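You operate a simulated robot arm through the tools that you are given. There is no shell and no other tool. Be economical: measure what you need, move in short steps, check, and stop when the job is done.

Carry out the task below with a simulated two-armed robot. There is one attempt and no reset: what you move stays moved.

JOB
Open the bottom drawer of the blue cabinet, put the white scoop in the inside of the bottom drawer of the blue cabinet, then shut the drawer. Then turn the dial knob of the row 8 meter to 1. Then put the blue scoop on the wooden bench top away on the front of the seed bench. Then put the green pad on the shelf under the wooden bench. Then take the jar from the top of the grey cabinet and leave it on the top of the side table. Then put the black brush on the top of the blue cabinet away on the left end of the table. Keep to this order. Set down upright: jar.

It is judged by the outcome, as a careful person would: the job done as asked, and still so three seconds after it is handed in. It fails if anything else is knocked over, pushed out of place, dropped, spilled or broken.

ROBOT AND FRAMES
Two 7-joint arms with fingered hands on one trunk, on a base that drives. Base frame: it is fixed to the floor where the robot stands at the start and does not move with it; the origin is under the middle of the robot, x ahead of it, y to its left, z up. Readings come in mm, degrees, newtons and seconds.
The left shoulder is at the start at [128, 125, 875], the right one opposite. With the tool pointing down near the work surface each hand reaches from about 100 to 900 mm from the robot's upright axis, wherever it stands, measured 20 degrees to its own side. Places, roughly: black brush (3x3x5 cm) [900, 0, 900]; blue scoop [-4500, -500, 1000]; bottom drawer of the blue cabinet [900, 0, 200]; dial knob of the row 8 meter [-1800, -1300, 1000]; front of the seed bench (164x25 cm) [-280, -1100, 860]; green pad (10x7x5 cm) [-4400, -100, 900]; inside of the bottom drawer of the blue cabinet [1000, 0, 100]; jar [-2250, -1250, 1000]; left end of the table [-2800, 1100, 900]; shelf under the wooden bench [-4600, -300, 200]; top of the side table [1000, -500, 900]; white scoop [-750, -1000, 1000]. Payload 4 kg a hand.
The tool frame of a hand sits at the grasp point between the pads (the TCP): z along the fingers, y along the line on which they close. The tips reach 29 mm beyond it. The gripper opens to 100 mm. The gripper's body begins 34 mm behind the TCP. The gripper is a hand of 5 fingers: y runs from the thumb to the fingers, the wrist lies at [-15, -105, -177] in the tool frame, and closing takes about 1.5 s.
Orientation is told as [roll, pitch, yaw] about the base's x, y, z axes, in that order, counted from this pose: with the fingers straight down and the wrist toward the robot, the tool's x, y and z point along [0, 1, 0], [1, 0, 0] and [0, 0, -1] of the base frame.

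CONTROLS
- The arms move only by the tool servo_tool. It takes "left_steps", "right_steps" or both (then of equal length, played together; a hand with none holds still); each is a list of rows, each an object of numbers (a shift or turn left out is 0, a gripper value left out holds the last): "tx", "ty", "tz": the shift along the tool's x, y, z in m; "wx", "wy", "wz": the turn, a rotation vector about the tool's x, y, z in degrees; "jaw": the closure in counts, from 0 (fully open) to 255 (shut). In form: [{"tx": .., "ty": .., "tz": .., "wx": .., "wy": .., "wz": .., "jaw": ..}, ...]. A call has 1 to 8 rows; each row is the pose to reach, as a shift and turn from the pose commanded when the call began, along the tool's axes at that moment. Each row takes 0.2 s and may step no farther than 50 mm and 8.6 degrees from the row before; otherwise, or with a gripper value out of range, the whole call is refused. A pose out of reach is approached as far as the arm can. The call stops where the force on the tool passes 40 N (or 10 N more than at its start, if that is more) or the arm is blocked; 0.2 s more then pass. The fingers move at their own pace (about 45 mm/s each) and stop on an object; they squeeze with about 24 N. The grip force told is the motor's: it shows also when the fingers shut on nothing. Time passes only in rows, and 0.2 s behind the last, so rows that repeat a pose let the fingers close. It gives the time, the measured TCP pose, the force on the tool (base axes), the opening and the grip force at its end, in the units of the frame above (readings bear some noise), with the torque about the TCP (base axes, N m) and any sound that the robot's microphone picked up.
- Cameras (640 x 400 px; columns grow to the right, rows downward): "scene" is now at [242.5, -35.5, 1023.5]; the picture's right is [-0.27, -0.96, 0.00], its down [-0.36, 0.10, -0.93] and it looks along [0.89, -0.25, -0.37] (base axes); focal length 214 px, centre (320, 200). "left" rides on the left gripper at [-66, -86, -121] in its tool frame; the picture's right is [-0.76, -0.31, 0.58], its down [0.59, -0.70, 0.40] and it looks along [0.28, 0.64, 0.71] (tool axes); focal length 247 px, centre (320, 200). "right" rides on the right gripper at [66, -86, -121] in its tool frame; the picture's right is [-0.76, 0.31, -0.58], its down [-0.59, -0.70, 0.40] and it looks along [-0.28, 0.64, 0.71] (tool axes); focal length 247 px, centre (320, 200). There is no depth. A picture from a camera that has moved, and an enlarged one, comes with that camera's place and axes in the base frame and with its lens. The place of the scene camera against the robot may be out by one fixed shift of up to 12 mm in any direction.
- grab_frame(camera): a new picture of that camera. No time passes.
- slide_trunk(by): slides the trunk up (or, below 0, down) by that many mm; the arms and the scene camera ride with it, the base frame stays. It gives what a move gives, with no picture.
- drive_base(legs): drives the robot by 1 to 6 legs, each [ahead, turn to the left] in mm and degrees, along the robot's own axes; the way and the turn of a leg run together, so that a leg with both is an arc; at most 1500 mm and 180 degrees a leg. The arms and the cameras ride along, it lands a little off, and it stops where it bumps. It gives what a move gives.
- grasp_type(shape, hand): the hand has 5 fingers and takes this shape, open, in about a second: jaw (thumb against the fingers, like two jaws); tri (thumb and two fingers); tip (a fingertip pinch); poke (one finger out to press); point (the index stretched); flat (the hand flat); cup (the hand cupped); fist (a fist). The gripper value then closes the fingers along that shape, each until it touches; the sizes above hold for jaw. It gives what a move gives, with no picture.
- pan_tilt(pan, tilt): turns the head with the scene camera to pan (to the left, within 80 degrees either way) and tilt (down, from -29 to 69), counted from straight ahead of the robot. It gives what a move gives.
- inspect(camera, box): a new picture of the part [left, top, right, bottom] of that camera's present view, enlarged. No time passes.
- close_job(): hands the job in; it is judged then, once.

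Go step by step. Nothing tells you exact positions but the pictures and the camera data: compare them with the known pose of the tool, close in by small moves and look again before you grip or let go. The budget is 196 turns and 184 pictures, counting those below and the enlarged ones. Unless the task says otherwise, let go and move clear before handing in.

The tools are called after "Emit:" as a command line: name --argument value ..., lists and objects as JSON in quotes. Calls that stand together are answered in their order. servo_tool: Moves the arms, as the interface text tells. Its arguments: {"type":"object","properties":{"left_steps":{"type":"array","items":{"type":"object","properties":{"tx":{"type":"number"},"ty":{"type":"number"},"tz":{"type":"number"},"wx":{"type":"number"},"wy":{"type":"number"},"wz":{"type":"number"},"jaw":{"type":"number"}}}},"right_steps":{"type":"array","items":{"type":"object","properties":{"tx":{"type":"number"},"ty":{"type":"number"},"tz":{"type":"number"},"wx":{"type":"number"},"wy":{"type":"number"},"wz":{"type":"number"},"jaw":{"type":"number"}}}}},"required":[]} The other tools are called the same way: slide_trunk (by) slides the trunk up or down; grasp_type (shape, hand) gives the hand a shape; drive_base (legs) drives the base; pan_tilt (pan, tilt) turns the head that bears the scene camera; grab_frame (camera) takes a picture; inspect (camera, box) takes an enlarged picture of a part of a camera's view; close_job () hands the job in.

At the start:

```text
clock: 0.0
left_tcp_pos: [564.5, 79.2, 1104.7]
left_orientation: [0.0, 0.0, 0.0]
left_wrist_force: [0.3, 0.6, 0.1]
left_moment: [-0.01, -0.01, 0.03]
left_finger_gap: 99.9
left_gripper_force: 0.1
left_shape: jaw
right_tcp_pos: [486.9, -260.6, 1182.3]
right_orientation: [0.0, -0.1, 0.1]
right_wrist_force: [0.2, -0.1, -0.9]
right_moment: [0.0, 0.03, 0.0]
right_finger_gap: 100.0
right_gripper_force: 0.0
right_shape: jaw
trunk travel left (down, up): [-79.0, 667.0]
robot x, y, heading: [0.5, 1.8, 0.0]
head pan, tilt: [-15.9, 21.8]
```

scene: 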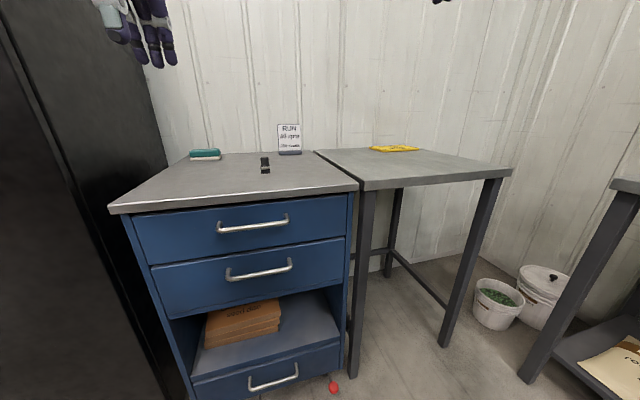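
right: 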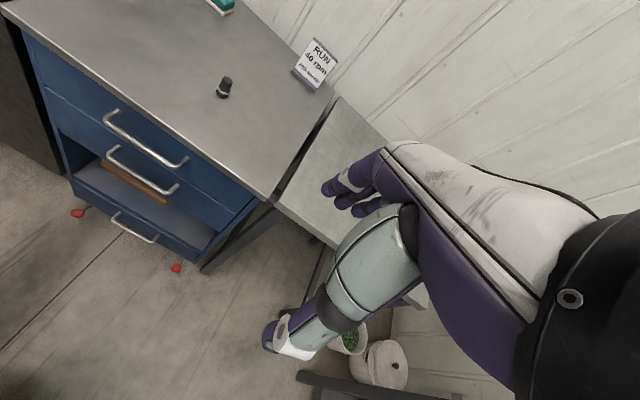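
left: 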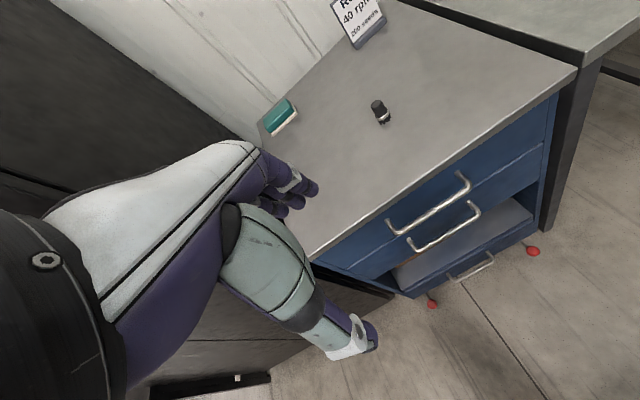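

I see the blue cabinet ahead, with its bottom-drawer handle low down near x≈700, y≈0, z≈200. First I'll look down at it and glance around the room.

Emit:
pan_tilt --pan -80 --tilt 20

Emit:
grab_frame --camera "scene"

Emit:
pan_tilt --pan 0 --tilt 55

Emit:
slide_trunk --by -75

Emit:
grab_frame --camera "scene"

```text
clock: 1.4
left_tcp_pos: [565.4, 79.7, 1103.9]
left_orientation: [0.0, 0.0, 0.0]
left_wrist_force: [0.0, 1.2, -0.6]
left_moment: [0.01, 0.03, 0.0]
left_finger_gap: 99.7
left_gripper_force: 0.0
left_shape: jaw
right_tcp_pos: [486.6, -260.8, 1182.7]
right_orientation: [0.0, 0.1, 0.0]
right_wrist_force: [-0.4, -0.1, -0.3]
right_moment: [-0.03, 0.0, 0.02]
right_finger_gap: 99.9
right_gripper_force: 0.0
right_shape: jaw
trunk travel left (down, up): [-79.0, 667.0]
robot x, y, heading: [-0.9, 0.9, 0.2]
head pan, tilt: [-80.0, 20.0]
```

```text
180 pictures are left
camera scene: at [169.5, -101.8, 1026.5], right [-0.98, -0.17, 0.0], down [-0.06, 0.34, -0.94], along [0.16, -0.93, -0.34], focal length 214 px, centre (320, 200)
```

scene: 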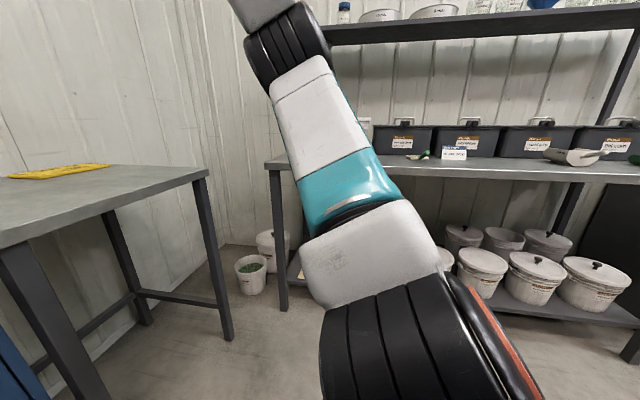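

```text
clock: 2.9
left_tcp_pos: [565.8, 79.3, 1103.9]
left_orientation: [-0.1, 0.0, 0.0]
left_wrist_force: [-0.1, -0.4, 0.8]
left_moment: [0.0, 0.0, -0.01]
left_finger_gap: 99.9
left_gripper_force: 0.1
left_shape: jaw
right_tcp_pos: [487.4, -261.7, 1181.8]
right_orientation: [0.0, 0.1, 0.1]
right_wrist_force: [1.2, 0.7, -0.4]
right_moment: [-0.01, 0.0, -0.01]
right_finger_gap: 99.9
right_gripper_force: 0.0
right_shape: jaw
trunk travel left (down, up): [-79.0, 667.0]
robot x, y, heading: [-0.9, 4.0, 0.1]
head pan, tilt: [0.0, 55.0]
```

```text
clock: 4.0
left_tcp_pos: [563.4, 79.2, 1030.5]
left_orientation: [0.0, -0.1, 0.0]
left_wrist_force: [-1.1, 0.0, 0.8]
left_moment: [-0.01, -0.01, 0.04]
left_finger_gap: 99.7
left_gripper_force: 0.0
left_shape: jaw
right_tcp_pos: [542.0, -260.6, 1069.6]
right_orientation: [0.1, 5.5, -0.1]
right_wrist_force: [0.3, -0.7, -0.3]
right_moment: [-0.02, -0.07, 0.03]
right_finger_gap: 99.9
right_gripper_force: 0.1
right_shape: jaw
trunk travel left (down, up): [-4.0, 742.0]
robot x, y, heading: [0.4, -0.4, 0.2]
head pan, tilt: [0.0, 55.0]
```

```text
179 pictures are left
camera scene: at [261.1, -10.0, 894.3], right [0.0, -1.0, 0.0], down [-0.82, 0.0, -0.57], along [0.57, 0.0, -0.82], focal length 214 px, centre (320, 200)
```

scene: 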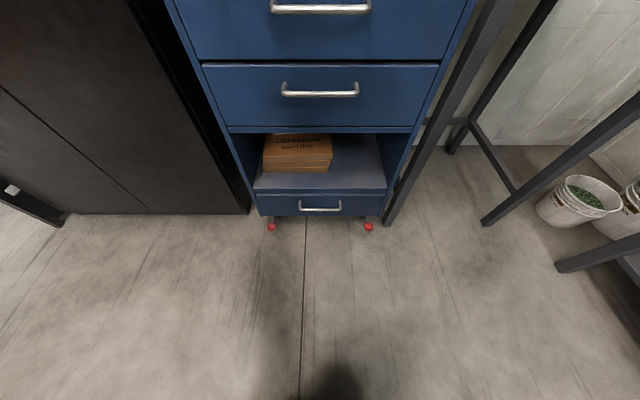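

The bottom handle triangulates to about (704, −4, 205). I'll lower the left hand in front of the cabinet while keeping it clear of the worktop.

Emit:
servo_tool --left_steps '[{"tz": 0.048, "ty": -0.01, "tx": -0.008}, {"tz": 0.096, "ty": -0.02, "tx": -0.016}, {"tz": 0.144, "ty": -0.03, "tx": -0.024}, {"tz": 0.192, "ty": -0.04, "tx": -0.032}, {"tz": 0.24, "ty": -0.05, "tx": -0.04}, {"tz": 0.288, "ty": -0.06, "tx": -0.048}, {"tz": 0.336, "ty": -0.07, "tx": -0.056}, {"tz": 0.384, "ty": -0.08, "tx": -0.064}]'

Emit:
servo_tool --left_steps '[{"tz": 0.045, "tx": -0.002, "wx": -6}, {"tz": 0.09, "tx": -0.004, "wx": -12}, {"tz": 0.135, "tx": -0.006, "wx": -18}, {"tz": 0.18, "tx": -0.008, "wx": -24}, {"tz": 0.225, "tx": -0.01, "wx": -30}, {"tz": 0.27, "tx": -0.012, "wx": -36}, {"tz": 0.315, "tx": -0.014, "wx": -42}, {"tz": 0.345, "tx": -0.016, "wx": -48}]'

Emit:
grab_frame --camera "scene"

Emit:
grab_frame --camera "left"

```text
clock: 5.8
left_tcp_pos: [485.5, 16.7, 644.3]
left_orientation: [0.0, 0.0, 0.0]
left_wrist_force: [0.6, -0.3, 0.1]
left_moment: [-0.02, 0.0, -0.03]
left_finger_gap: 99.7
left_gripper_force: 0.1
left_shape: jaw
right_tcp_pos: [541.8, -260.2, 1068.7]
right_orientation: [0.1, 5.6, 0.0]
right_wrist_force: [0.7, -0.2, 0.2]
right_moment: [-0.03, -0.01, -0.01]
right_finger_gap: 99.6
right_gripper_force: 0.0
right_shape: jaw
trunk travel left (down, up): [-4.0, 742.0]
robot x, y, heading: [0.3, 2.9, -0.2]
head pan, tilt: [0.0, 55.0]
```

```text
clock: 7.6
left_tcp_pos: [484.7, -0.1, 298.5]
left_orientation: [0.0, -48.0, 0.1]
left_wrist_force: [1.5, 1.1, 0.2]
left_moment: [0.03, 0.0, 0.02]
left_finger_gap: 99.4
left_gripper_force: 0.1
left_shape: jaw
right_tcp_pos: [542.5, -261.2, 1068.1]
right_orientation: [0.1, 5.6, 0.0]
right_wrist_force: [0.4, -0.4, -0.7]
right_moment: [0.0, 0.01, -0.01]
right_finger_gap: 100.4
right_gripper_force: 0.1
right_shape: jaw
trunk travel left (down, up): [-4.0, 742.0]
robot x, y, heading: [-1.7, 0.0, -0.0]
head pan, tilt: [0.0, 55.0]
```

```text
178 pictures are left
camera scene: at [261.7, -10.1, 893.8], right [0.0, -1.0, 0.0], down [-0.82, 0.0, -0.57], along [0.57, 0.0, -0.82], focal length 214 px, centre (320, 200)
```

scene: 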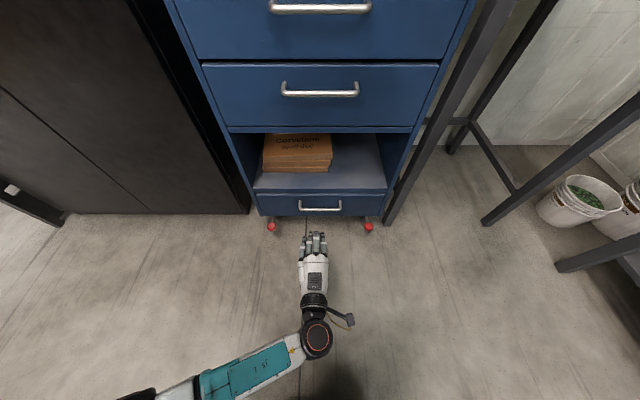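

```text
177 pictures are left
camera left: at [335.6, -65.3, 316.2], right [0.22, -0.76, -0.61], down [-0.17, 0.59, -0.79], along [0.96, 0.28, 0.0], focal length 247 px, centre (320, 200)
```

left: 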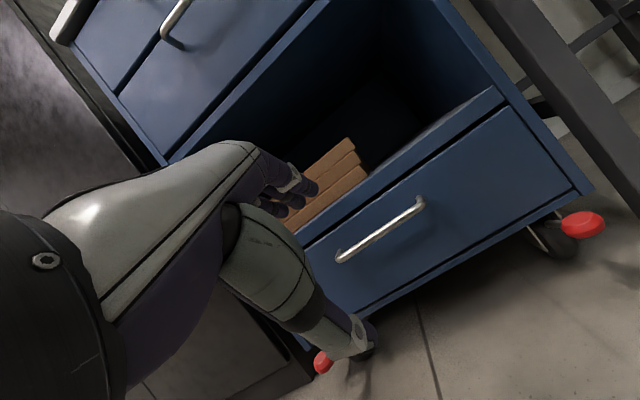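

The left camera puts the handle at about (700, −3, 223). I'll drive 120 mm closer, tilt the hand to about 60° and half close it before gripping.

Emit:
drive_base --legs '[[120, 0]]'

Emit:
servo_tool --left_steps '[{"wx": -6, "jaw": 125}, {"wx": -12, "jaw": 125}, {"wx": -12}, {"wx": -12}, {"wx": -12}]'

Emit:
grab_frame --camera "left"

Emit:
inspect --camera "scene" --box '[200, 150, 440, 400]'

```text
clock: 8.8
left_tcp_pos: [606.5, -0.3, 299.6]
left_orientation: [0.0, -47.9, 0.0]
left_wrist_force: [-0.2, 1.0, 0.1]
left_moment: [-0.01, -0.04, -0.02]
left_finger_gap: 99.9
left_gripper_force: 0.0
left_shape: jaw
right_tcp_pos: [665.4, -261.7, 1067.7]
right_orientation: [0.2, 5.6, 0.0]
right_wrist_force: [-0.5, 0.4, 0.4]
right_moment: [0.02, 0.02, 0.0]
right_finger_gap: 99.8
right_gripper_force: 0.2
right_shape: jaw
trunk travel left (down, up): [-4.0, 742.0]
robot x, y, heading: [123.9, -4.5, 0.0]
head pan, tilt: [0.0, 55.0]
```

```text
clock: 10.1
left_tcp_pos: [605.5, -0.2, 298.4]
left_orientation: [0.0, -60.0, 0.0]
left_wrist_force: [0.0, 0.6, 0.5]
left_moment: [-0.04, -0.04, 0.0]
left_finger_gap: 51.2
left_gripper_force: 0.0
left_shape: jaw
right_tcp_pos: [663.6, -261.0, 1068.6]
right_orientation: [0.1, 5.6, -0.1]
right_wrist_force: [0.3, 0.3, 1.5]
right_moment: [0.01, -0.02, -0.02]
right_finger_gap: 99.9
right_gripper_force: 0.0
right_shape: jaw
trunk travel left (down, up): [-4.0, 742.0]
robot x, y, heading: [118.4, 2.4, -0.3]
head pan, tilt: [0.0, 55.0]
```

```text
176 pictures are left
camera left: at [457.5, -65.1, 285.8], right [0.35, -0.76, -0.55], down [-0.01, 0.59, -0.81], along [0.94, 0.28, 0.2], focal length 247 px, centre (320, 200)
```

left: 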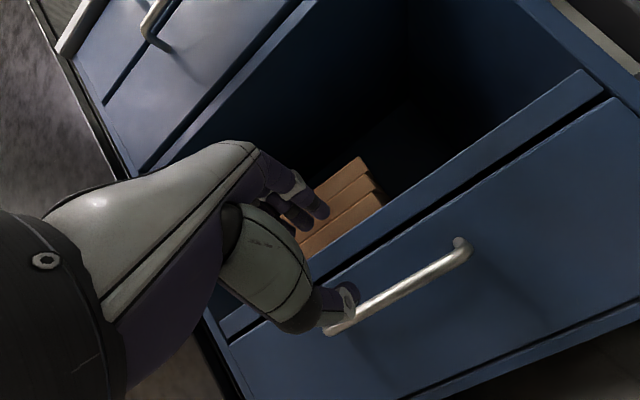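

```text
1.60 times, centred on (320, 275) of scene
camera zoom: at [384.3, -10.2, 893.9], right [0.0, -1.0, 0.0], down [-0.82, 0.0, -0.57], along [0.57, 0.0, -0.82], focal length 343 px, centre (320, 80)
```

zoom: 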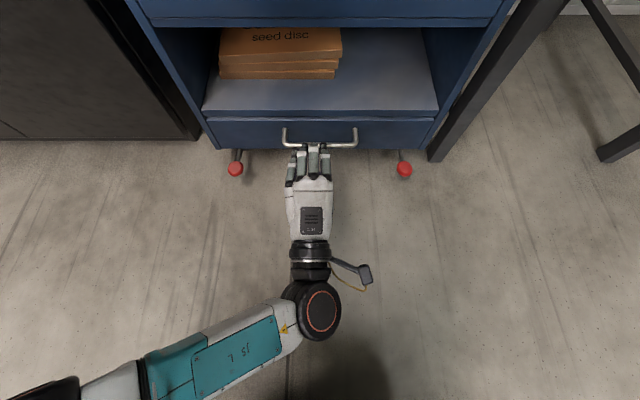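

The handle sits at about (700, −7, 225). I'm approaching along the finger direction, stopping with the bar just short of the fingertips.

Emit:
servo_tool --left_steps '[{"ty": -0.016, "tx": -0.007}, {"ty": -0.016, "tx": -0.007, "tz": 0.045}, {"ty": -0.016, "tx": -0.007, "tz": 0.08}, {"ty": -0.016, "tx": -0.007, "tz": 0.1}]'

Emit:
grab_frame --camera "left"

Emit:
inspect --camera "scene" --box '[260, 150, 380, 250]'

```text
clock: 11.1
left_tcp_pos: [682.2, -9.0, 234.6]
left_orientation: [-0.2, -59.9, -0.2]
left_wrist_force: [-27.1, 2.1, 10.3]
left_moment: [-0.09, -0.73, -0.14]
left_finger_gap: 48.4
left_gripper_force: 0.0
left_shape: jaw
right_tcp_pos: [664.0, -261.0, 1069.4]
right_orientation: [0.1, 5.5, 0.0]
right_wrist_force: [0.0, 0.4, -0.3]
right_moment: [-0.02, -0.02, 0.04]
right_finger_gap: 99.8
right_gripper_force: 0.1
right_shape: jaw
trunk travel left (down, up): [-4.0, 742.0]
robot x, y, heading: [121.9, 1.6, -0.1]
head pan, tilt: [0.0, 55.0]
```

```text
174 pictures are left
camera left: at [533.3, -73.6, 221.8], right [0.34, -0.76, -0.55], down [0.0, 0.59, -0.81], along [0.94, 0.28, 0.2], focal length 247 px, centre (320, 200)
```

left: 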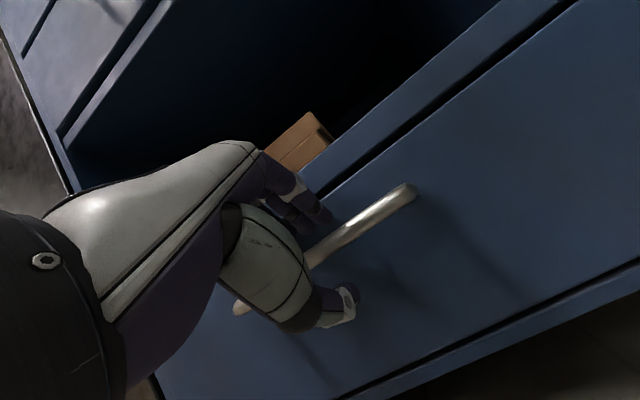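

```text
4.00 times, centred on (320, 200) of scene
camera zoom: at [382.6, -10.1, 894.3], right [0.0, -1.0, 0.0], down [-0.82, 0.0, -0.57], along [0.57, 0.0, -0.82], focal length 858 px, centre (320, 200)
```

zoom: 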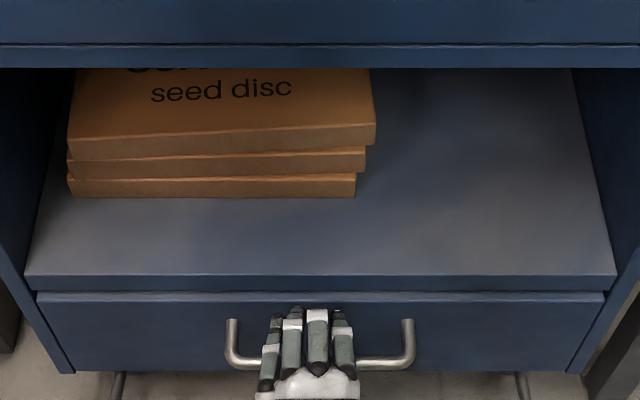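

The fingers are over the bar with the thumb below it, and they're touching the drawer face. I'll back off a few mm and close.

Emit:
servo_tool --left_steps '[{"tz": -0.008, "jaw": 125}, {"tz": -0.008, "jaw": 255}, {"tz": -0.008}, {"tz": -0.008}, {"tz": -0.008}, {"tz": -0.008}, {"tz": -0.008}, {"tz": -0.008}]'

Emit:
grab_frame --camera "left"

```text
clock: 12.8
left_tcp_pos: [676.8, -6.6, 236.8]
left_orientation: [0.2, -59.5, -0.2]
left_wrist_force: [-7.6, 2.5, -28.0]
left_moment: [-0.01, 0.42, 0.01]
left_finger_gap: 13.4
left_gripper_force: 23.9
left_shape: jaw
right_tcp_pos: [666.7, -261.3, 1067.6]
right_orientation: [0.1, 5.7, 0.0]
right_wrist_force: [-0.4, -0.4, 0.5]
right_moment: [0.02, -0.03, 0.01]
right_finger_gap: 99.6
right_gripper_force: 0.1
right_shape: jaw
trunk travel left (down, up): [-4.0, 742.0]
robot x, y, heading: [122.3, -0.9, 0.0]
head pan, tilt: [0.0, 55.0]
```

```text
172 pictures are left
camera left: at [528.8, -71.5, 223.4], right [0.34, -0.76, -0.56], down [-0.01, 0.59, -0.81], along [0.94, 0.28, 0.19], focal length 247 px, centre (320, 200)
```

left: 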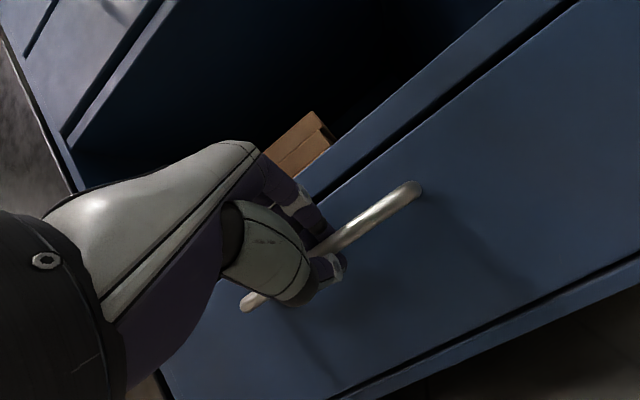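

The bar is gripped. I'll relieve the vertical load a little, then pull by driving back.

Emit:
servo_tool --left_steps '[{"ty": -0.006, "tz": 0.003, "jaw": 255}, {"ty": -0.006, "tz": -0.005}]'

Emit:
drive_base --legs '[[-120, 0]]'

Emit:
grab_frame --camera "scene"

```text
clock: 13.4
left_tcp_pos: [671.2, -7.5, 233.9]
left_orientation: [0.0, -59.6, -0.1]
left_wrist_force: [-0.1, 2.4, -24.6]
left_moment: [0.01, 0.25, 0.05]
left_finger_gap: 12.5
left_gripper_force: 24.2
left_shape: jaw
right_tcp_pos: [666.4, -260.6, 1068.1]
right_orientation: [0.1, 5.7, 0.1]
right_wrist_force: [0.1, -0.1, 0.3]
right_moment: [0.03, -0.03, 0.0]
right_finger_gap: 99.8
right_gripper_force: 0.0
right_shape: jaw
trunk travel left (down, up): [-4.0, 742.0]
robot x, y, heading: [124.4, -1.3, 0.1]
head pan, tilt: [0.0, 55.0]
```

```text
clock: 14.7
left_tcp_pos: [551.5, -7.7, 234.9]
left_orientation: [0.1, -59.7, 0.0]
left_wrist_force: [-0.4, 1.4, -26.0]
left_moment: [0.02, 0.25, 0.04]
left_finger_gap: 13.0
left_gripper_force: 24.0
left_shape: jaw
right_tcp_pos: [548.0, -260.7, 1067.4]
right_orientation: [0.1, 5.7, 0.0]
right_wrist_force: [-0.4, 0.1, -0.2]
right_moment: [-0.03, 0.02, -0.02]
right_finger_gap: 99.9
right_gripper_force: 0.1
right_shape: jaw
trunk travel left (down, up): [-4.0, 742.0]
robot x, y, heading: [2.6, -0.6, 0.1]
head pan, tilt: [0.0, 55.0]
```

```text
171 pictures are left
camera scene: at [267.2, -10.2, 893.2], right [0.0, -1.0, 0.0], down [-0.82, 0.0, -0.57], along [0.57, 0.0, -0.82], focal length 214 px, centre (320, 200)
```

scene: 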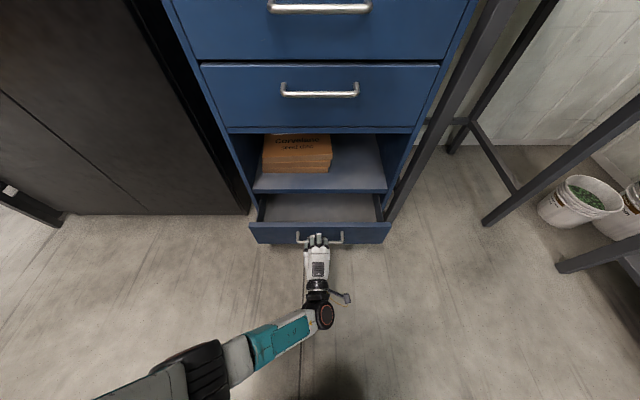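

The drawer slides open well, so I'll pull further.

Emit:
drive_base --legs '[[-160, 0]]'

Emit:
grab_frame --camera "scene"

```text
clock: 16.1
left_tcp_pos: [387.5, -8.3, 233.8]
left_orientation: [0.2, -59.6, -0.4]
left_wrist_force: [0.0, 4.0, -25.3]
left_moment: [-0.02, 0.23, 0.09]
left_finger_gap: 12.2
left_gripper_force: 24.1
left_shape: jaw
right_tcp_pos: [382.7, -261.5, 1067.8]
right_orientation: [0.0, 5.7, -0.1]
right_wrist_force: [-0.2, 0.2, -0.4]
right_moment: [0.01, 0.02, 0.03]
right_finger_gap: 99.9
right_gripper_force: 0.1
right_shape: jaw
trunk travel left (down, up): [-4.0, 742.0]
robot x, y, heading: [-156.6, -3.4, 0.0]
head pan, tilt: [0.0, 55.0]
```

```text
170 pictures are left
camera scene: at [103.0, -10.6, 893.3], right [0.0, -1.0, 0.0], down [-0.82, 0.0, -0.57], along [0.57, 0.0, -0.82], focal length 214 px, centre (320, 200)
```

scene: 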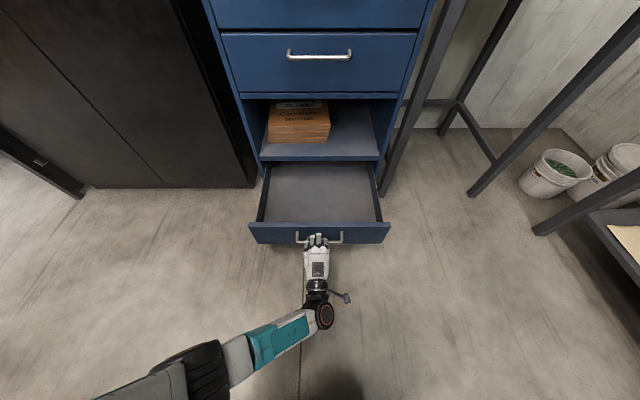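

The drawer is open about 285 mm. I'll let go, withdraw, and raise the hand.

Emit:
servo_tool --left_steps '[{"jaw": 120}, {"jaw": 120}, {"jaw": 120}, {"tz": -0.03, "jaw": 120}, {"tz": -0.07}, {"tz": -0.12}]'

Emit:
servo_tool --left_steps '[{"ty": 0.04, "tz": -0.028, "wx": 8, "jaw": 0}, {"ty": 0.08, "tz": -0.05, "wx": 16}, {"ty": 0.12, "tz": -0.075, "wx": 24}, {"ty": 0.16, "tz": -0.1, "wx": 32}, {"ty": 0.2, "tz": -0.125, "wx": 40}, {"ty": 0.24, "tz": -0.15, "wx": 48}, {"ty": 0.28, "tz": -0.175, "wx": 56}, {"ty": 0.32, "tz": -0.2, "wx": 60}]'

Emit:
slide_trunk --by 150

Emit:
grab_frame --camera "scene"

```text
clock: 17.5
left_tcp_pos: [284.3, -8.8, 297.1]
left_orientation: [0.1, -59.8, -0.3]
left_wrist_force: [0.8, 0.0, -0.1]
left_moment: [0.01, -0.02, -0.03]
left_finger_gap: 52.7
left_gripper_force: 0.1
left_shape: jaw
right_tcp_pos: [380.7, -262.2, 1068.3]
right_orientation: [0.1, 5.7, -0.3]
right_wrist_force: [0.0, -0.3, -0.2]
right_moment: [-0.01, 0.0, -0.02]
right_finger_gap: 99.9
right_gripper_force: 0.0
right_shape: jaw
trunk travel left (down, up): [-4.0, 742.0]
robot x, y, heading: [-157.5, 1.3, -0.3]
head pan, tilt: [0.0, 55.0]
```

```text
clock: 18.9
left_tcp_pos: [260.2, 17.6, 503.8]
left_orientation: [14.8, -11.8, -9.7]
left_wrist_force: [0.0, -0.8, -0.5]
left_moment: [0.0, 0.01, 0.01]
left_finger_gap: 100.0
left_gripper_force: 0.0
left_shape: jaw
left hand out of reach, approached as far as the arm can: row 6
right_tcp_pos: [386.1, -261.1, 1066.8]
right_orientation: [0.1, 6.0, -0.2]
right_wrist_force: [0.9, 1.4, -0.8]
right_moment: [-0.09, 0.04, -0.01]
right_finger_gap: 100.0
right_gripper_force: 0.0
right_shape: jaw
trunk travel left (down, up): [-4.0, 742.0]
robot x, y, heading: [-160.8, 2.5, -0.4]
head pan, tilt: [0.0, 55.0]
stopped in row 6 (left hand): the arm was blocked; the commanded pose is now the measured one
```

```text
clock: 20.2
left_tcp_pos: [255.6, 43.9, 611.0]
left_orientation: [23.2, -12.1, -14.2]
left_wrist_force: [0.1, -0.6, 0.2]
left_moment: [0.0, -0.01, 0.0]
left_finger_gap: 100.3
left_gripper_force: 0.1
left_shape: jaw
right_tcp_pos: [374.1, -262.1, 1194.9]
right_orientation: [0.1, 4.7, 0.0]
right_wrist_force: [1.4, -0.4, -0.4]
right_moment: [0.0, 0.02, -0.02]
right_finger_gap: 100.0
right_gripper_force: 0.1
right_shape: jaw
trunk travel left (down, up): [-123.0, 624.0]
robot x, y, heading: [-158.9, -0.2, -0.2]
head pan, tilt: [0.0, 55.0]
stopped: the arm was blocked; the commanded pose is now the measured one
```

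```text
169 pictures are left
camera scene: at [44.5, -11.0, 1021.8], right [0.0, -1.0, 0.0], down [-0.82, 0.0, -0.57], along [0.57, 0.0, -0.82], focal length 214 px, centre (320, 200)
```

scene: 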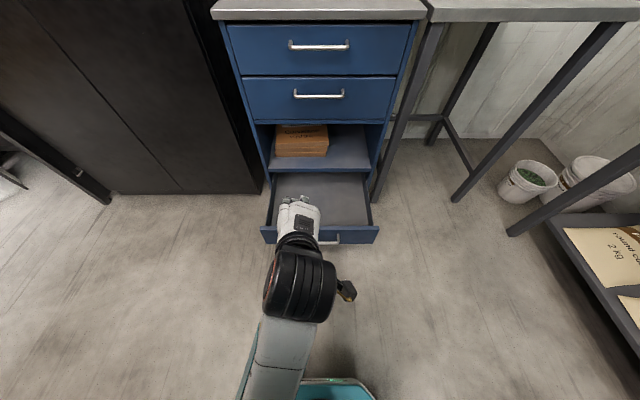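

The left arm was cramped against itself, so I'll move it forward, outward and up while straightening its orientation.

Emit:
servo_tool --left_steps '[{"tx": 0.02, "ty": 0.025, "tz": -0.02, "wx": 3, "wy": -5, "wz": -3}, {"tx": 0.04, "ty": 0.05, "tz": -0.045, "wx": 6, "wy": -10, "wz": -6}, {"tx": 0.06, "ty": 0.075, "tz": -0.075, "wx": 9, "wy": -15, "wz": -9}, {"tx": 0.08, "ty": 0.1, "tz": -0.11, "wx": 12, "wy": -20, "wz": -12}, {"tx": 0.1, "ty": 0.12, "tz": -0.15, "wx": 12, "wy": -23, "wz": -14}, {"tx": 0.12, "ty": 0.13, "tz": -0.19, "wx": 12, "wy": -23, "wz": -14}, {"tx": 0.13, "ty": 0.14, "tz": -0.235, "wx": 12, "wy": -23, "wz": -14}, {"tx": 0.14, "ty": 0.14, "tz": -0.28, "wx": 12, "wy": -23, "wz": -14}]'

Emit:
slide_trunk --by 60

Emit:
drive_base --legs '[[-400, 0]]'

Emit:
pan_tilt --pan -75 --tilt 20

Emit:
grab_frame --camera "scene"

```text
clock: 20.7
left_tcp_pos: [276.4, 98.7, 626.2]
left_orientation: [26.4, -5.5, -12.3]
left_wrist_force: [-0.3, -0.4, -0.1]
left_moment: [0.01, -0.03, -0.05]
left_finger_gap: 99.7
left_gripper_force: 0.1
left_shape: jaw
right_tcp_pos: [375.0, -261.0, 1192.5]
right_orientation: [0.0, 4.9, -0.1]
right_wrist_force: [0.2, 0.0, 0.2]
right_moment: [-0.02, -0.02, -0.02]
right_finger_gap: 99.9
right_gripper_force: 0.0
right_shape: jaw
trunk travel left (down, up): [-123.0, 624.0]
robot x, y, heading: [-162.3, -0.7, -0.2]
head pan, tilt: [0.0, 55.0]
stopped in row 2 (left hand): the arm was blocked; the commanded pose is now the measured one
```

```text
clock: 21.7
left_tcp_pos: [281.4, 127.8, 679.8]
left_orientation: [33.5, -4.9, -13.9]
left_wrist_force: [-0.4, -0.7, 0.3]
left_moment: [-0.05, 0.0, 0.02]
left_finger_gap: 100.1
left_gripper_force: 0.0
left_shape: jaw
right_tcp_pos: [374.6, -261.6, 1252.1]
right_orientation: [0.0, 5.0, -0.1]
right_wrist_force: [0.5, 0.2, -0.2]
right_moment: [0.01, 0.01, 0.01]
right_finger_gap: 100.0
right_gripper_force: 0.1
right_shape: jaw
trunk travel left (down, up): [-183.0, 564.0]
robot x, y, heading: [-158.1, 0.9, -0.2]
head pan, tilt: [0.0, 55.0]
```

```text
clock: 24.2
left_tcp_pos: [-122.4, 127.4, 677.8]
left_orientation: [33.3, -4.3, -14.3]
left_wrist_force: [-0.5, 0.4, 0.8]
left_moment: [0.01, 0.05, 0.0]
left_finger_gap: 99.7
left_gripper_force: 0.2
left_shape: jaw
right_tcp_pos: [-28.1, -261.1, 1252.4]
right_orientation: [0.0, 4.9, -0.5]
right_wrist_force: [-0.6, 0.6, 0.0]
right_moment: [-0.02, -0.01, 0.0]
right_finger_gap: 100.1
right_gripper_force: 0.1
right_shape: jaw
trunk travel left (down, up): [-183.0, 564.0]
robot x, y, heading: [-559.3, 5.2, -0.6]
head pan, tilt: [0.0, 55.0]
```

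```text
clock: 25.7
left_tcp_pos: [-122.8, 126.6, 678.4]
left_orientation: [33.4, -4.3, -14.4]
left_wrist_force: [0.4, -1.1, -0.6]
left_moment: [-0.02, 0.0, -0.01]
left_finger_gap: 99.8
left_gripper_force: 0.0
left_shape: jaw
right_tcp_pos: [-27.6, -261.0, 1253.0]
right_orientation: [0.0, 4.9, -0.5]
right_wrist_force: [0.2, -0.4, 0.1]
right_moment: [-0.06, -0.03, -0.03]
right_finger_gap: 99.6
right_gripper_force: 0.1
right_shape: jaw
trunk travel left (down, up): [-183.0, 564.0]
robot x, y, heading: [-560.3, 5.1, -0.5]
head pan, tilt: [-75.0, 20.0]
```

```text
168 pictures are left
camera scene: at [-429.5, -98.1, 1135.8], right [-0.97, -0.25, 0.0], down [-0.09, 0.33, -0.94], along [0.23, -0.91, -0.34], focal length 214 px, centre (320, 200)
```

scene: 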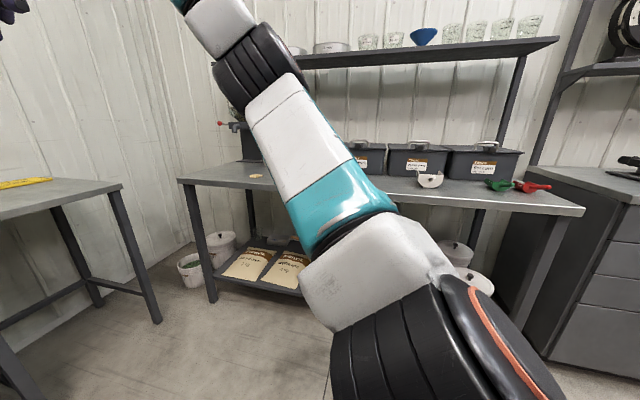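

The white scoop is on the seed bench near (−690, −1180). I'm turning to face the bench and coming closer.

Emit:
drive_base --legs '[[-60, 0], [0, -90], [300, 0]]'

Emit:
pan_tilt --pan 0 --tilt 30

Emit:
grab_frame --camera "scene"

Emit:
grab_frame --camera "right"

```text
clock: 28.8
left_tcp_pos: [-218.3, -208.2, 678.2]
left_orientation: [33.5, -4.3, -58.2]
left_wrist_force: [-0.1, -0.3, -0.7]
left_moment: [-0.06, 0.03, 0.01]
left_finger_gap: 99.9
left_gripper_force: 0.0
left_shape: jaw
right_tcp_pos: [-417.7, -555.3, 1251.9]
right_orientation: [-0.2, 5.0, -44.1]
right_wrist_force: [1.1, 0.5, -0.6]
right_moment: [-0.05, 0.07, 0.02]
right_finger_gap: 99.9
right_gripper_force: 0.1
right_shape: jaw
trunk travel left (down, up): [-183.0, 564.0]
robot x, y, heading: [-621.6, 4.6, -44.4]
head pan, tilt: [-75.0, 20.0]
stopped in leg 2: the robot was blocked; the commanded pose is now the measured one
```

```text
clock: 30.3
left_tcp_pos: [-218.4, -209.0, 677.9]
left_orientation: [33.5, -4.3, -58.1]
left_wrist_force: [0.8, -0.4, 0.0]
left_moment: [-0.02, -0.04, -0.01]
left_finger_gap: 99.8
left_gripper_force: 0.0
left_shape: jaw
right_tcp_pos: [-420.7, -556.3, 1251.8]
right_orientation: [0.0, 4.9, -44.2]
right_wrist_force: [-0.6, -0.2, 0.1]
right_moment: [0.01, -0.01, -0.03]
right_finger_gap: 99.9
right_gripper_force: 0.1
right_shape: jaw
trunk travel left (down, up): [-183.0, 564.0]
robot x, y, heading: [-622.6, 4.6, -44.3]
head pan, tilt: [0.0, 30.0]
```

```text
167 pictures are left
camera scene: at [-480.3, -145.9, 1119.7], right [-0.7, -0.72, 0.0], down [-0.36, 0.35, -0.87], along [0.62, -0.61, -0.5], focal length 214 px, centre (320, 200)
```

scene: 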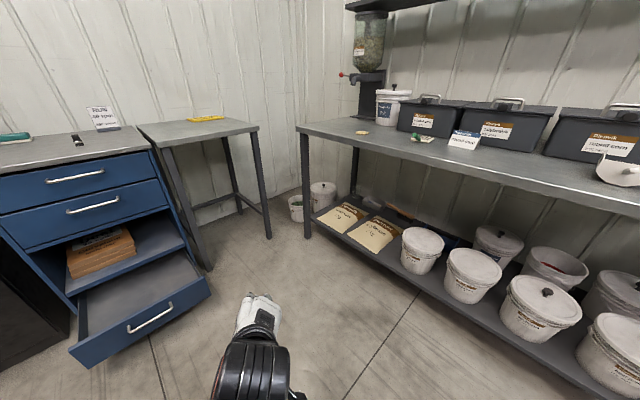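

```text
166 pictures are left
camera right: at [-429.4, -456.2, 1379.1], right [-0.27, -0.79, 0.55], down [-0.94, 0.09, -0.34], along [0.22, -0.61, -0.77], focal length 247 px, centre (320, 200)
```

right: 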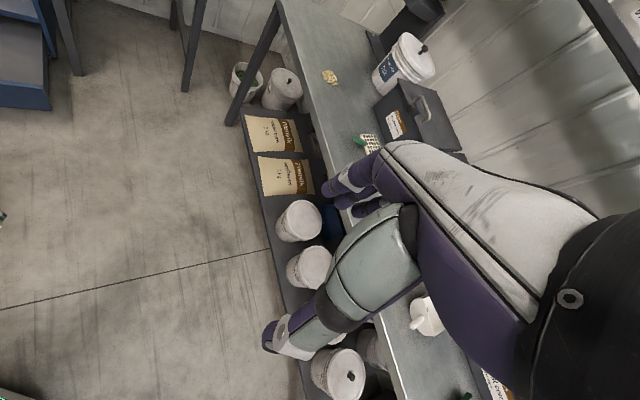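

The turn was blocked at −44°, so I'll look around for what I touched.

Emit:
pan_tilt --pan 80 --tilt 35

Emit:
grab_frame --camera "scene"

Emit:
pan_tilt --pan -80 --tilt 35

Emit:
grab_frame --camera "scene"

Emit:
grab_frame --camera "left"

```text
clock: 31.8
left_tcp_pos: [-220.0, -209.3, 677.1]
left_orientation: [33.5, -4.3, -58.2]
left_wrist_force: [0.9, 0.0, -0.2]
left_moment: [-0.02, 0.0, -0.01]
left_finger_gap: 100.0
left_gripper_force: 0.0
left_shape: jaw
right_tcp_pos: [-420.3, -556.0, 1252.7]
right_orientation: [0.0, 4.9, -44.2]
right_wrist_force: [-0.1, 0.1, 0.3]
right_moment: [0.0, 0.0, 0.0]
right_finger_gap: 99.9
right_gripper_force: 0.0
right_shape: jaw
trunk travel left (down, up): [-183.0, 564.0]
robot x, y, heading: [-620.9, 6.6, -44.2]
head pan, tilt: [80.0, 35.0]
```

```text
165 pictures are left
camera scene: at [-473.4, -31.3, 1112.0], right [0.58, -0.81, 0.0], down [-0.47, -0.33, -0.82], along [0.67, 0.48, -0.57], focal length 214 px, centre (320, 200)
```

scene: 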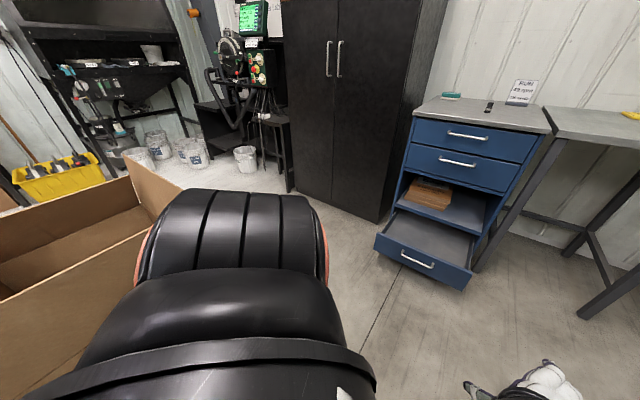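

```text
clock: 34.3
left_tcp_pos: [-217.3, -208.6, 678.5]
left_orientation: [33.5, -4.4, -58.1]
left_wrist_force: [-0.4, 0.1, -0.7]
left_moment: [0.03, -0.02, 0.03]
left_finger_gap: 100.0
left_gripper_force: 0.0
left_shape: jaw
right_tcp_pos: [-420.7, -555.9, 1251.9]
right_orientation: [-0.1, 4.8, -44.2]
right_wrist_force: [-0.4, -0.3, 0.3]
right_moment: [0.0, 0.02, 0.0]
right_finger_gap: 99.9
right_gripper_force: 0.1
right_shape: jaw
trunk travel left (down, up): [-183.0, 564.0]
robot x, y, heading: [-620.4, 2.2, -44.4]
head pan, tilt: [-80.0, 35.0]
```

```text
164 pictures are left
camera scene: at [-594.6, -155.4, 1112.0], right [-0.83, 0.56, 0.0], down [0.32, 0.47, -0.82], along [-0.46, -0.68, -0.57], focal length 214 px, centre (320, 200)
```

scene: 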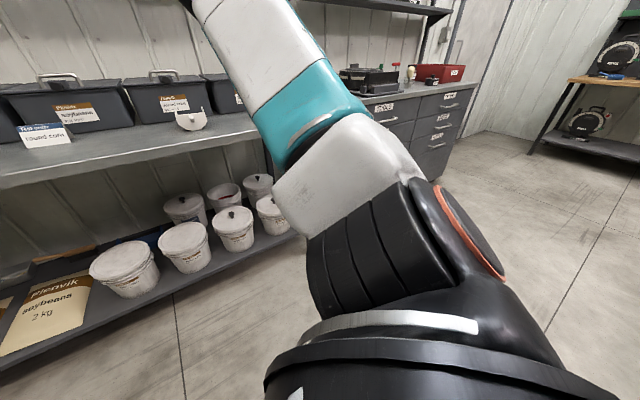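

```text
163 pictures are left
camera left: at [-370.7, -195.4, 736.3], right [-0.39, 0.04, -0.92], down [0.24, 0.97, -0.06], along [0.89, -0.24, -0.39], focal length 247 px, centre (320, 200)
```

left: 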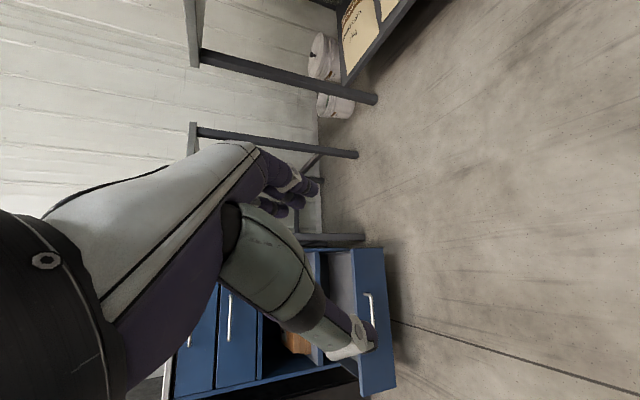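

A large cardboard box stands behind-left of me, and my left side touched it. I'll drive forward away from it, then finish the turn.

Emit:
drive_base --legs '[[200, 0], [0, -70]]'

Emit:
pan_tilt --pan 60 --tilt 25

Emit:
grab_frame --camera "scene"

Emit:
pan_tilt --pan 0 --tilt 40

Emit:
grab_frame --camera "scene"

```text
clock: 39.0
left_tcp_pos: [-539.4, -585.3, 678.4]
left_orientation: [33.6, -4.3, -127.8]
left_wrist_force: [0.2, -1.0, -0.7]
left_moment: [-0.01, -0.01, -0.04]
left_finger_gap: 99.9
left_gripper_force: 0.2
left_shape: jaw
right_tcp_pos: [-935.1, -517.7, 1252.1]
right_orientation: [0.0, 4.9, -113.9]
right_wrist_force: [0.5, 0.0, -0.4]
right_moment: [-0.02, 0.03, 0.0]
right_finger_gap: 99.7
right_gripper_force: 0.0
right_shape: jaw
trunk travel left (down, up): [-183.0, 564.0]
robot x, y, heading: [-480.4, -131.3, -113.8]
head pan, tilt: [-80.0, 35.0]
```

```text
clock: 41.2
left_tcp_pos: [-540.0, -587.5, 678.9]
left_orientation: [33.5, -4.2, -127.8]
left_wrist_force: [0.3, -0.1, 0.0]
left_moment: [0.01, -0.01, 0.01]
left_finger_gap: 100.1
left_gripper_force: 0.1
left_shape: jaw
right_tcp_pos: [-934.7, -517.8, 1251.3]
right_orientation: [-0.1, 4.9, -114.0]
right_wrist_force: [0.0, 0.2, -0.1]
right_moment: [0.0, 0.01, 0.01]
right_finger_gap: 99.9
right_gripper_force: 0.0
right_shape: jaw
trunk travel left (down, up): [-183.0, 564.0]
robot x, y, heading: [-477.2, -135.5, -113.8]
head pan, tilt: [60.0, 25.0]
```

```text
162 pictures are left
camera scene: at [-472.3, -319.3, 1127.7], right [-0.81, -0.59, 0.0], down [-0.25, 0.34, -0.91], along [0.53, -0.73, -0.42], focal length 214 px, centre (320, 200)
```

scene: 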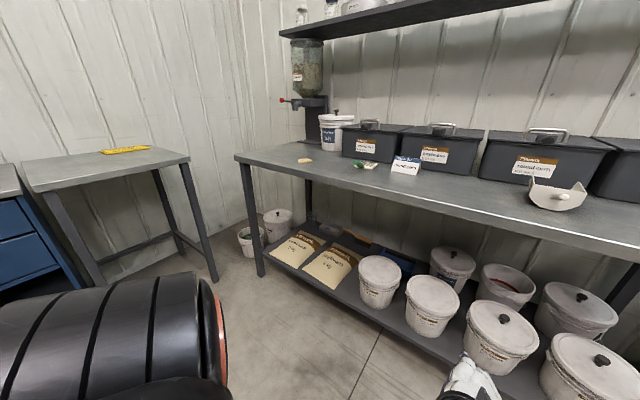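

```text
clock: 42.5
left_tcp_pos: [-539.4, -586.4, 677.4]
left_orientation: [33.5, -4.3, -127.8]
left_wrist_force: [0.0, 0.1, 0.0]
left_moment: [-0.01, 0.03, 0.0]
left_finger_gap: 99.9
left_gripper_force: 0.0
left_shape: jaw
right_tcp_pos: [-934.8, -518.7, 1252.1]
right_orientation: [0.1, 4.8, -114.0]
right_wrist_force: [0.2, 0.5, 0.2]
right_moment: [0.04, -0.02, 0.0]
right_finger_gap: 99.8
right_gripper_force: 0.0
right_shape: jaw
trunk travel left (down, up): [-183.0, 564.0]
robot x, y, heading: [-479.6, -133.5, -114.0]
head pan, tilt: [0.0, 40.0]
```

```text
161 pictures are left
camera scene: at [-560.9, -322.5, 1104.4], right [-0.91, 0.41, 0.0], down [0.26, 0.59, -0.77], along [-0.31, -0.7, -0.64], focal length 214 px, centre (320, 200)
```

scene: 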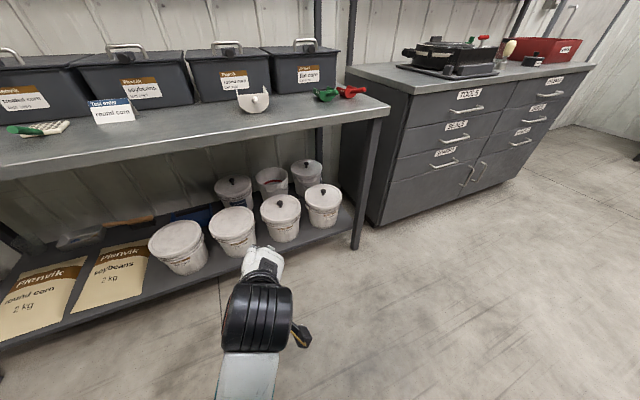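

The white scoop is near (−665, −1060). Before approaching, I'll free the left arm by stretching it forward and then up.

Emit:
servo_tool --left_steps '[{"ty": 0.04}, {"ty": 0.08}, {"ty": 0.12}, {"ty": 0.16}, {"ty": 0.19, "tz": -0.03}, {"ty": 0.2, "tz": -0.07}, {"ty": 0.2, "tz": -0.11}, {"ty": 0.2, "tz": -0.15}]'

Emit:
servo_tool --left_steps '[{"tz": -0.045, "wy": -5}, {"tz": -0.09, "wy": -10}, {"tz": -0.135, "wy": -15}, {"tz": -0.18, "wy": -20}, {"tz": -0.225, "wy": -25}, {"tz": -0.27, "wy": -30}, {"tz": -0.315, "wy": -33}]'

Emit:
grab_frame --camera "scene"

```text
clock: 44.3
left_tcp_pos: [-723.9, -684.2, 818.2]
left_orientation: [33.5, -4.3, -127.8]
left_wrist_force: [-0.4, 0.8, 0.3]
left_moment: [-0.04, -0.02, 0.04]
left_finger_gap: 99.9
left_gripper_force: 0.2
left_shape: jaw
right_tcp_pos: [-934.6, -516.7, 1252.3]
right_orientation: [-0.1, 4.9, -113.9]
right_wrist_force: [-0.2, -0.7, 0.1]
right_moment: [0.01, 0.03, 0.0]
right_finger_gap: 99.9
right_gripper_force: 0.0
right_shape: jaw
trunk travel left (down, up): [-183.0, 564.0]
robot x, y, heading: [-480.4, -134.9, -114.0]
head pan, tilt: [0.0, 40.0]
```

```text
clock: 45.9
left_tcp_pos: [-850.2, -561.1, 1077.0]
left_orientation: [0.5, -4.1, -127.8]
left_wrist_force: [0.8, 0.0, -0.1]
left_moment: [0.01, 0.03, -0.02]
left_finger_gap: 99.7
left_gripper_force: 0.0
left_shape: jaw
left hand out of reach, approached as far as the arm can: row 3, 4, 5
right_tcp_pos: [-937.3, -519.1, 1251.1]
right_orientation: [0.1, 4.9, -113.8]
right_wrist_force: [-0.7, -0.4, -0.6]
right_moment: [0.01, -0.02, -0.02]
right_finger_gap: 99.5
right_gripper_force: 0.1
right_shape: jaw
trunk travel left (down, up): [-183.0, 564.0]
robot x, y, heading: [-478.6, -133.4, -114.3]
head pan, tilt: [0.0, 40.0]
```

```text
160 pictures are left
camera scene: at [-562.0, -322.7, 1104.1], right [-0.91, 0.41, 0.0], down [0.26, 0.59, -0.77], along [-0.31, -0.7, -0.64], focal length 214 px, centre (320, 200)
```

scene: 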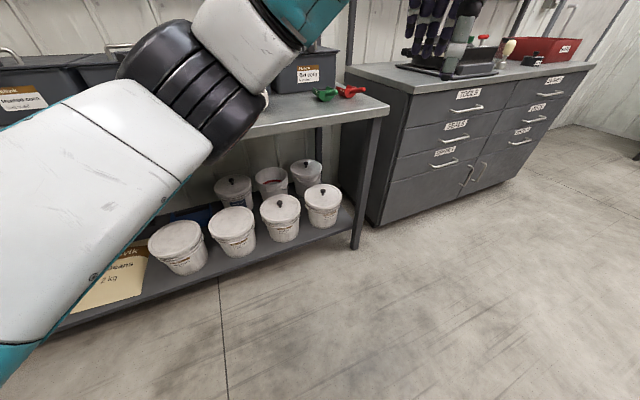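

The left hand drifted across to the right, so I'll bring it back to its own side.

Emit:
servo_tool --left_steps '[{"tx": 0.048, "wz": -4}, {"tx": 0.096, "wz": -8}, {"tx": 0.144, "wz": -12}, {"tx": 0.192, "wz": -14}, {"tx": 0.24, "wz": -14}, {"tx": 0.288, "wz": -14}, {"tx": 0.336, "wz": -14}, {"tx": 0.38, "wz": -14}]'

Emit:
drive_base --legs '[[0, 24], [330, 0]]'

Emit:
grab_frame --camera "scene"

Emit:
grab_frame --camera "right"

```text
clock: 47.7
left_tcp_pos: [-545.2, -796.0, 1083.6]
left_orientation: [-0.6, -4.2, -113.8]
left_wrist_force: [1.5, 0.4, -0.1]
left_moment: [0.02, -0.03, 0.01]
left_finger_gap: 100.0
left_gripper_force: 0.2
left_shape: jaw
right_tcp_pos: [-934.2, -519.2, 1252.6]
right_orientation: [0.1, 5.0, -113.9]
right_wrist_force: [-0.7, -0.8, 0.4]
right_moment: [0.0, 0.02, 0.02]
right_finger_gap: 99.8
right_gripper_force: 0.0
right_shape: jaw
trunk travel left (down, up): [-183.0, 564.0]
robot x, y, heading: [-483.6, -136.8, -114.2]
head pan, tilt: [0.0, 40.0]
```

```text
clock: 51.2
left_tcp_pos: [-269.6, -1101.3, 1082.9]
left_orientation: [-0.6, -4.2, -89.8]
left_wrist_force: [0.5, -0.6, -0.6]
left_moment: [-0.02, 0.01, 0.0]
left_finger_gap: 100.1
left_gripper_force: 0.1
left_shape: jaw
right_tcp_pos: [-736.7, -1007.4, 1251.7]
right_orientation: [0.0, 5.0, -89.8]
right_wrist_force: [0.6, -1.1, -0.7]
right_moment: [0.05, -0.02, 0.01]
right_finger_gap: 100.0
right_gripper_force: 0.1
right_shape: jaw
trunk travel left (down, up): [-183.0, 564.0]
robot x, y, heading: [-476.5, -469.6, -90.1]
head pan, tilt: [0.0, 40.0]
```

```text
159 pictures are left
camera scene: at [-479.5, -675.9, 1104.2], right [-1.0, 0.0, 0.0], down [0.0, 0.64, -0.77], along [0.0, -0.77, -0.64], focal length 214 px, centre (320, 200)
```

scene: 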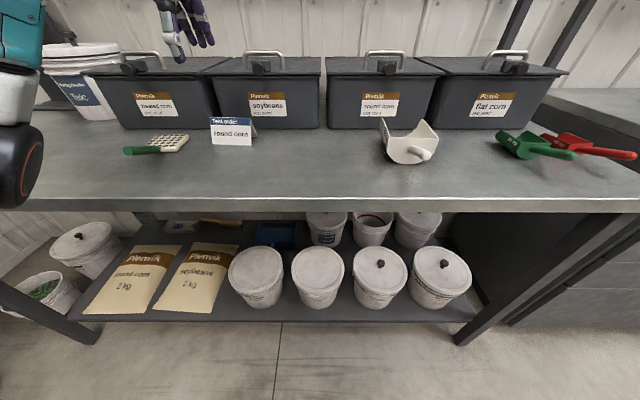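

```text
158 pictures are left
camera right: at [-672.8, -931.5, 1378.8], right [-0.76, -0.36, 0.55], down [-0.59, 0.73, -0.34], along [-0.28, -0.58, -0.77], focal length 247 px, centre (320, 200)
```

right: 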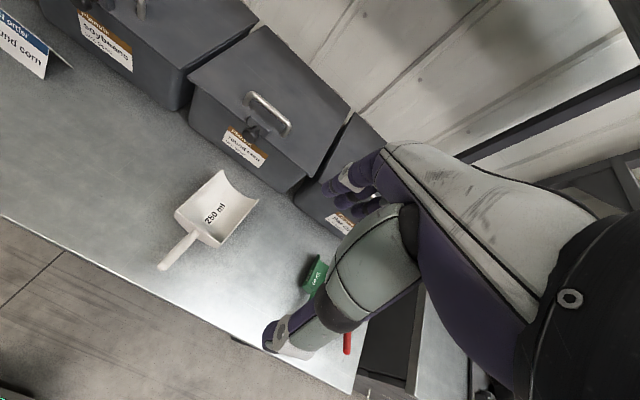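

Good view of the scoop and the bench. I'll zoom in on the handle.

Emit:
inspect --camera "scene" --box '[360, 90, 480, 190]'

Emit:
inspect --camera "right" --box '[120, 130, 300, 300]'

```text
4.00 times, centred on (420, 140) of scene
camera zoom: at [-479.5, -675.9, 1104.2], right [-1.0, 0.0, 0.0], down [0.0, 0.64, -0.77], along [0.0, -0.77, -0.64], focal length 858 px, centre (-80, 440)
```

zoom: 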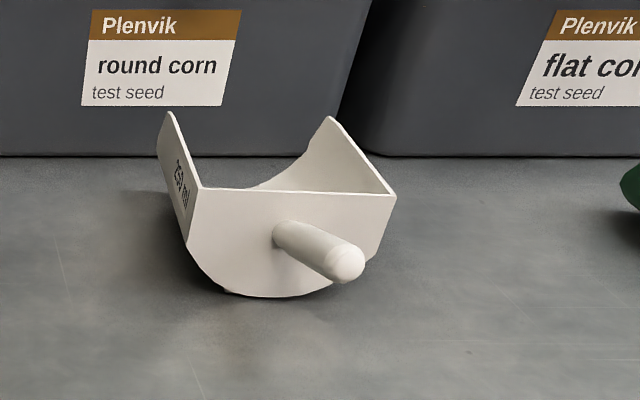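

```text
2.35 times, centred on (210, 215) of right
camera zoom: at [-672.8, -931.5, 1378.8], right [-0.76, -0.36, 0.55], down [-0.59, 0.73, -0.34], along [-0.28, -0.58, -0.77], focal length 581 px, centre (579, 165)
```

zoom: 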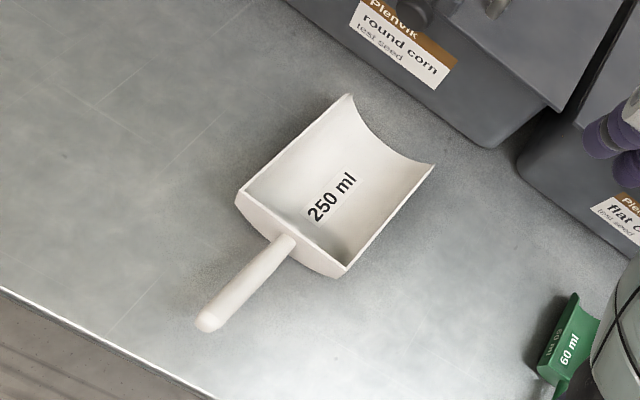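

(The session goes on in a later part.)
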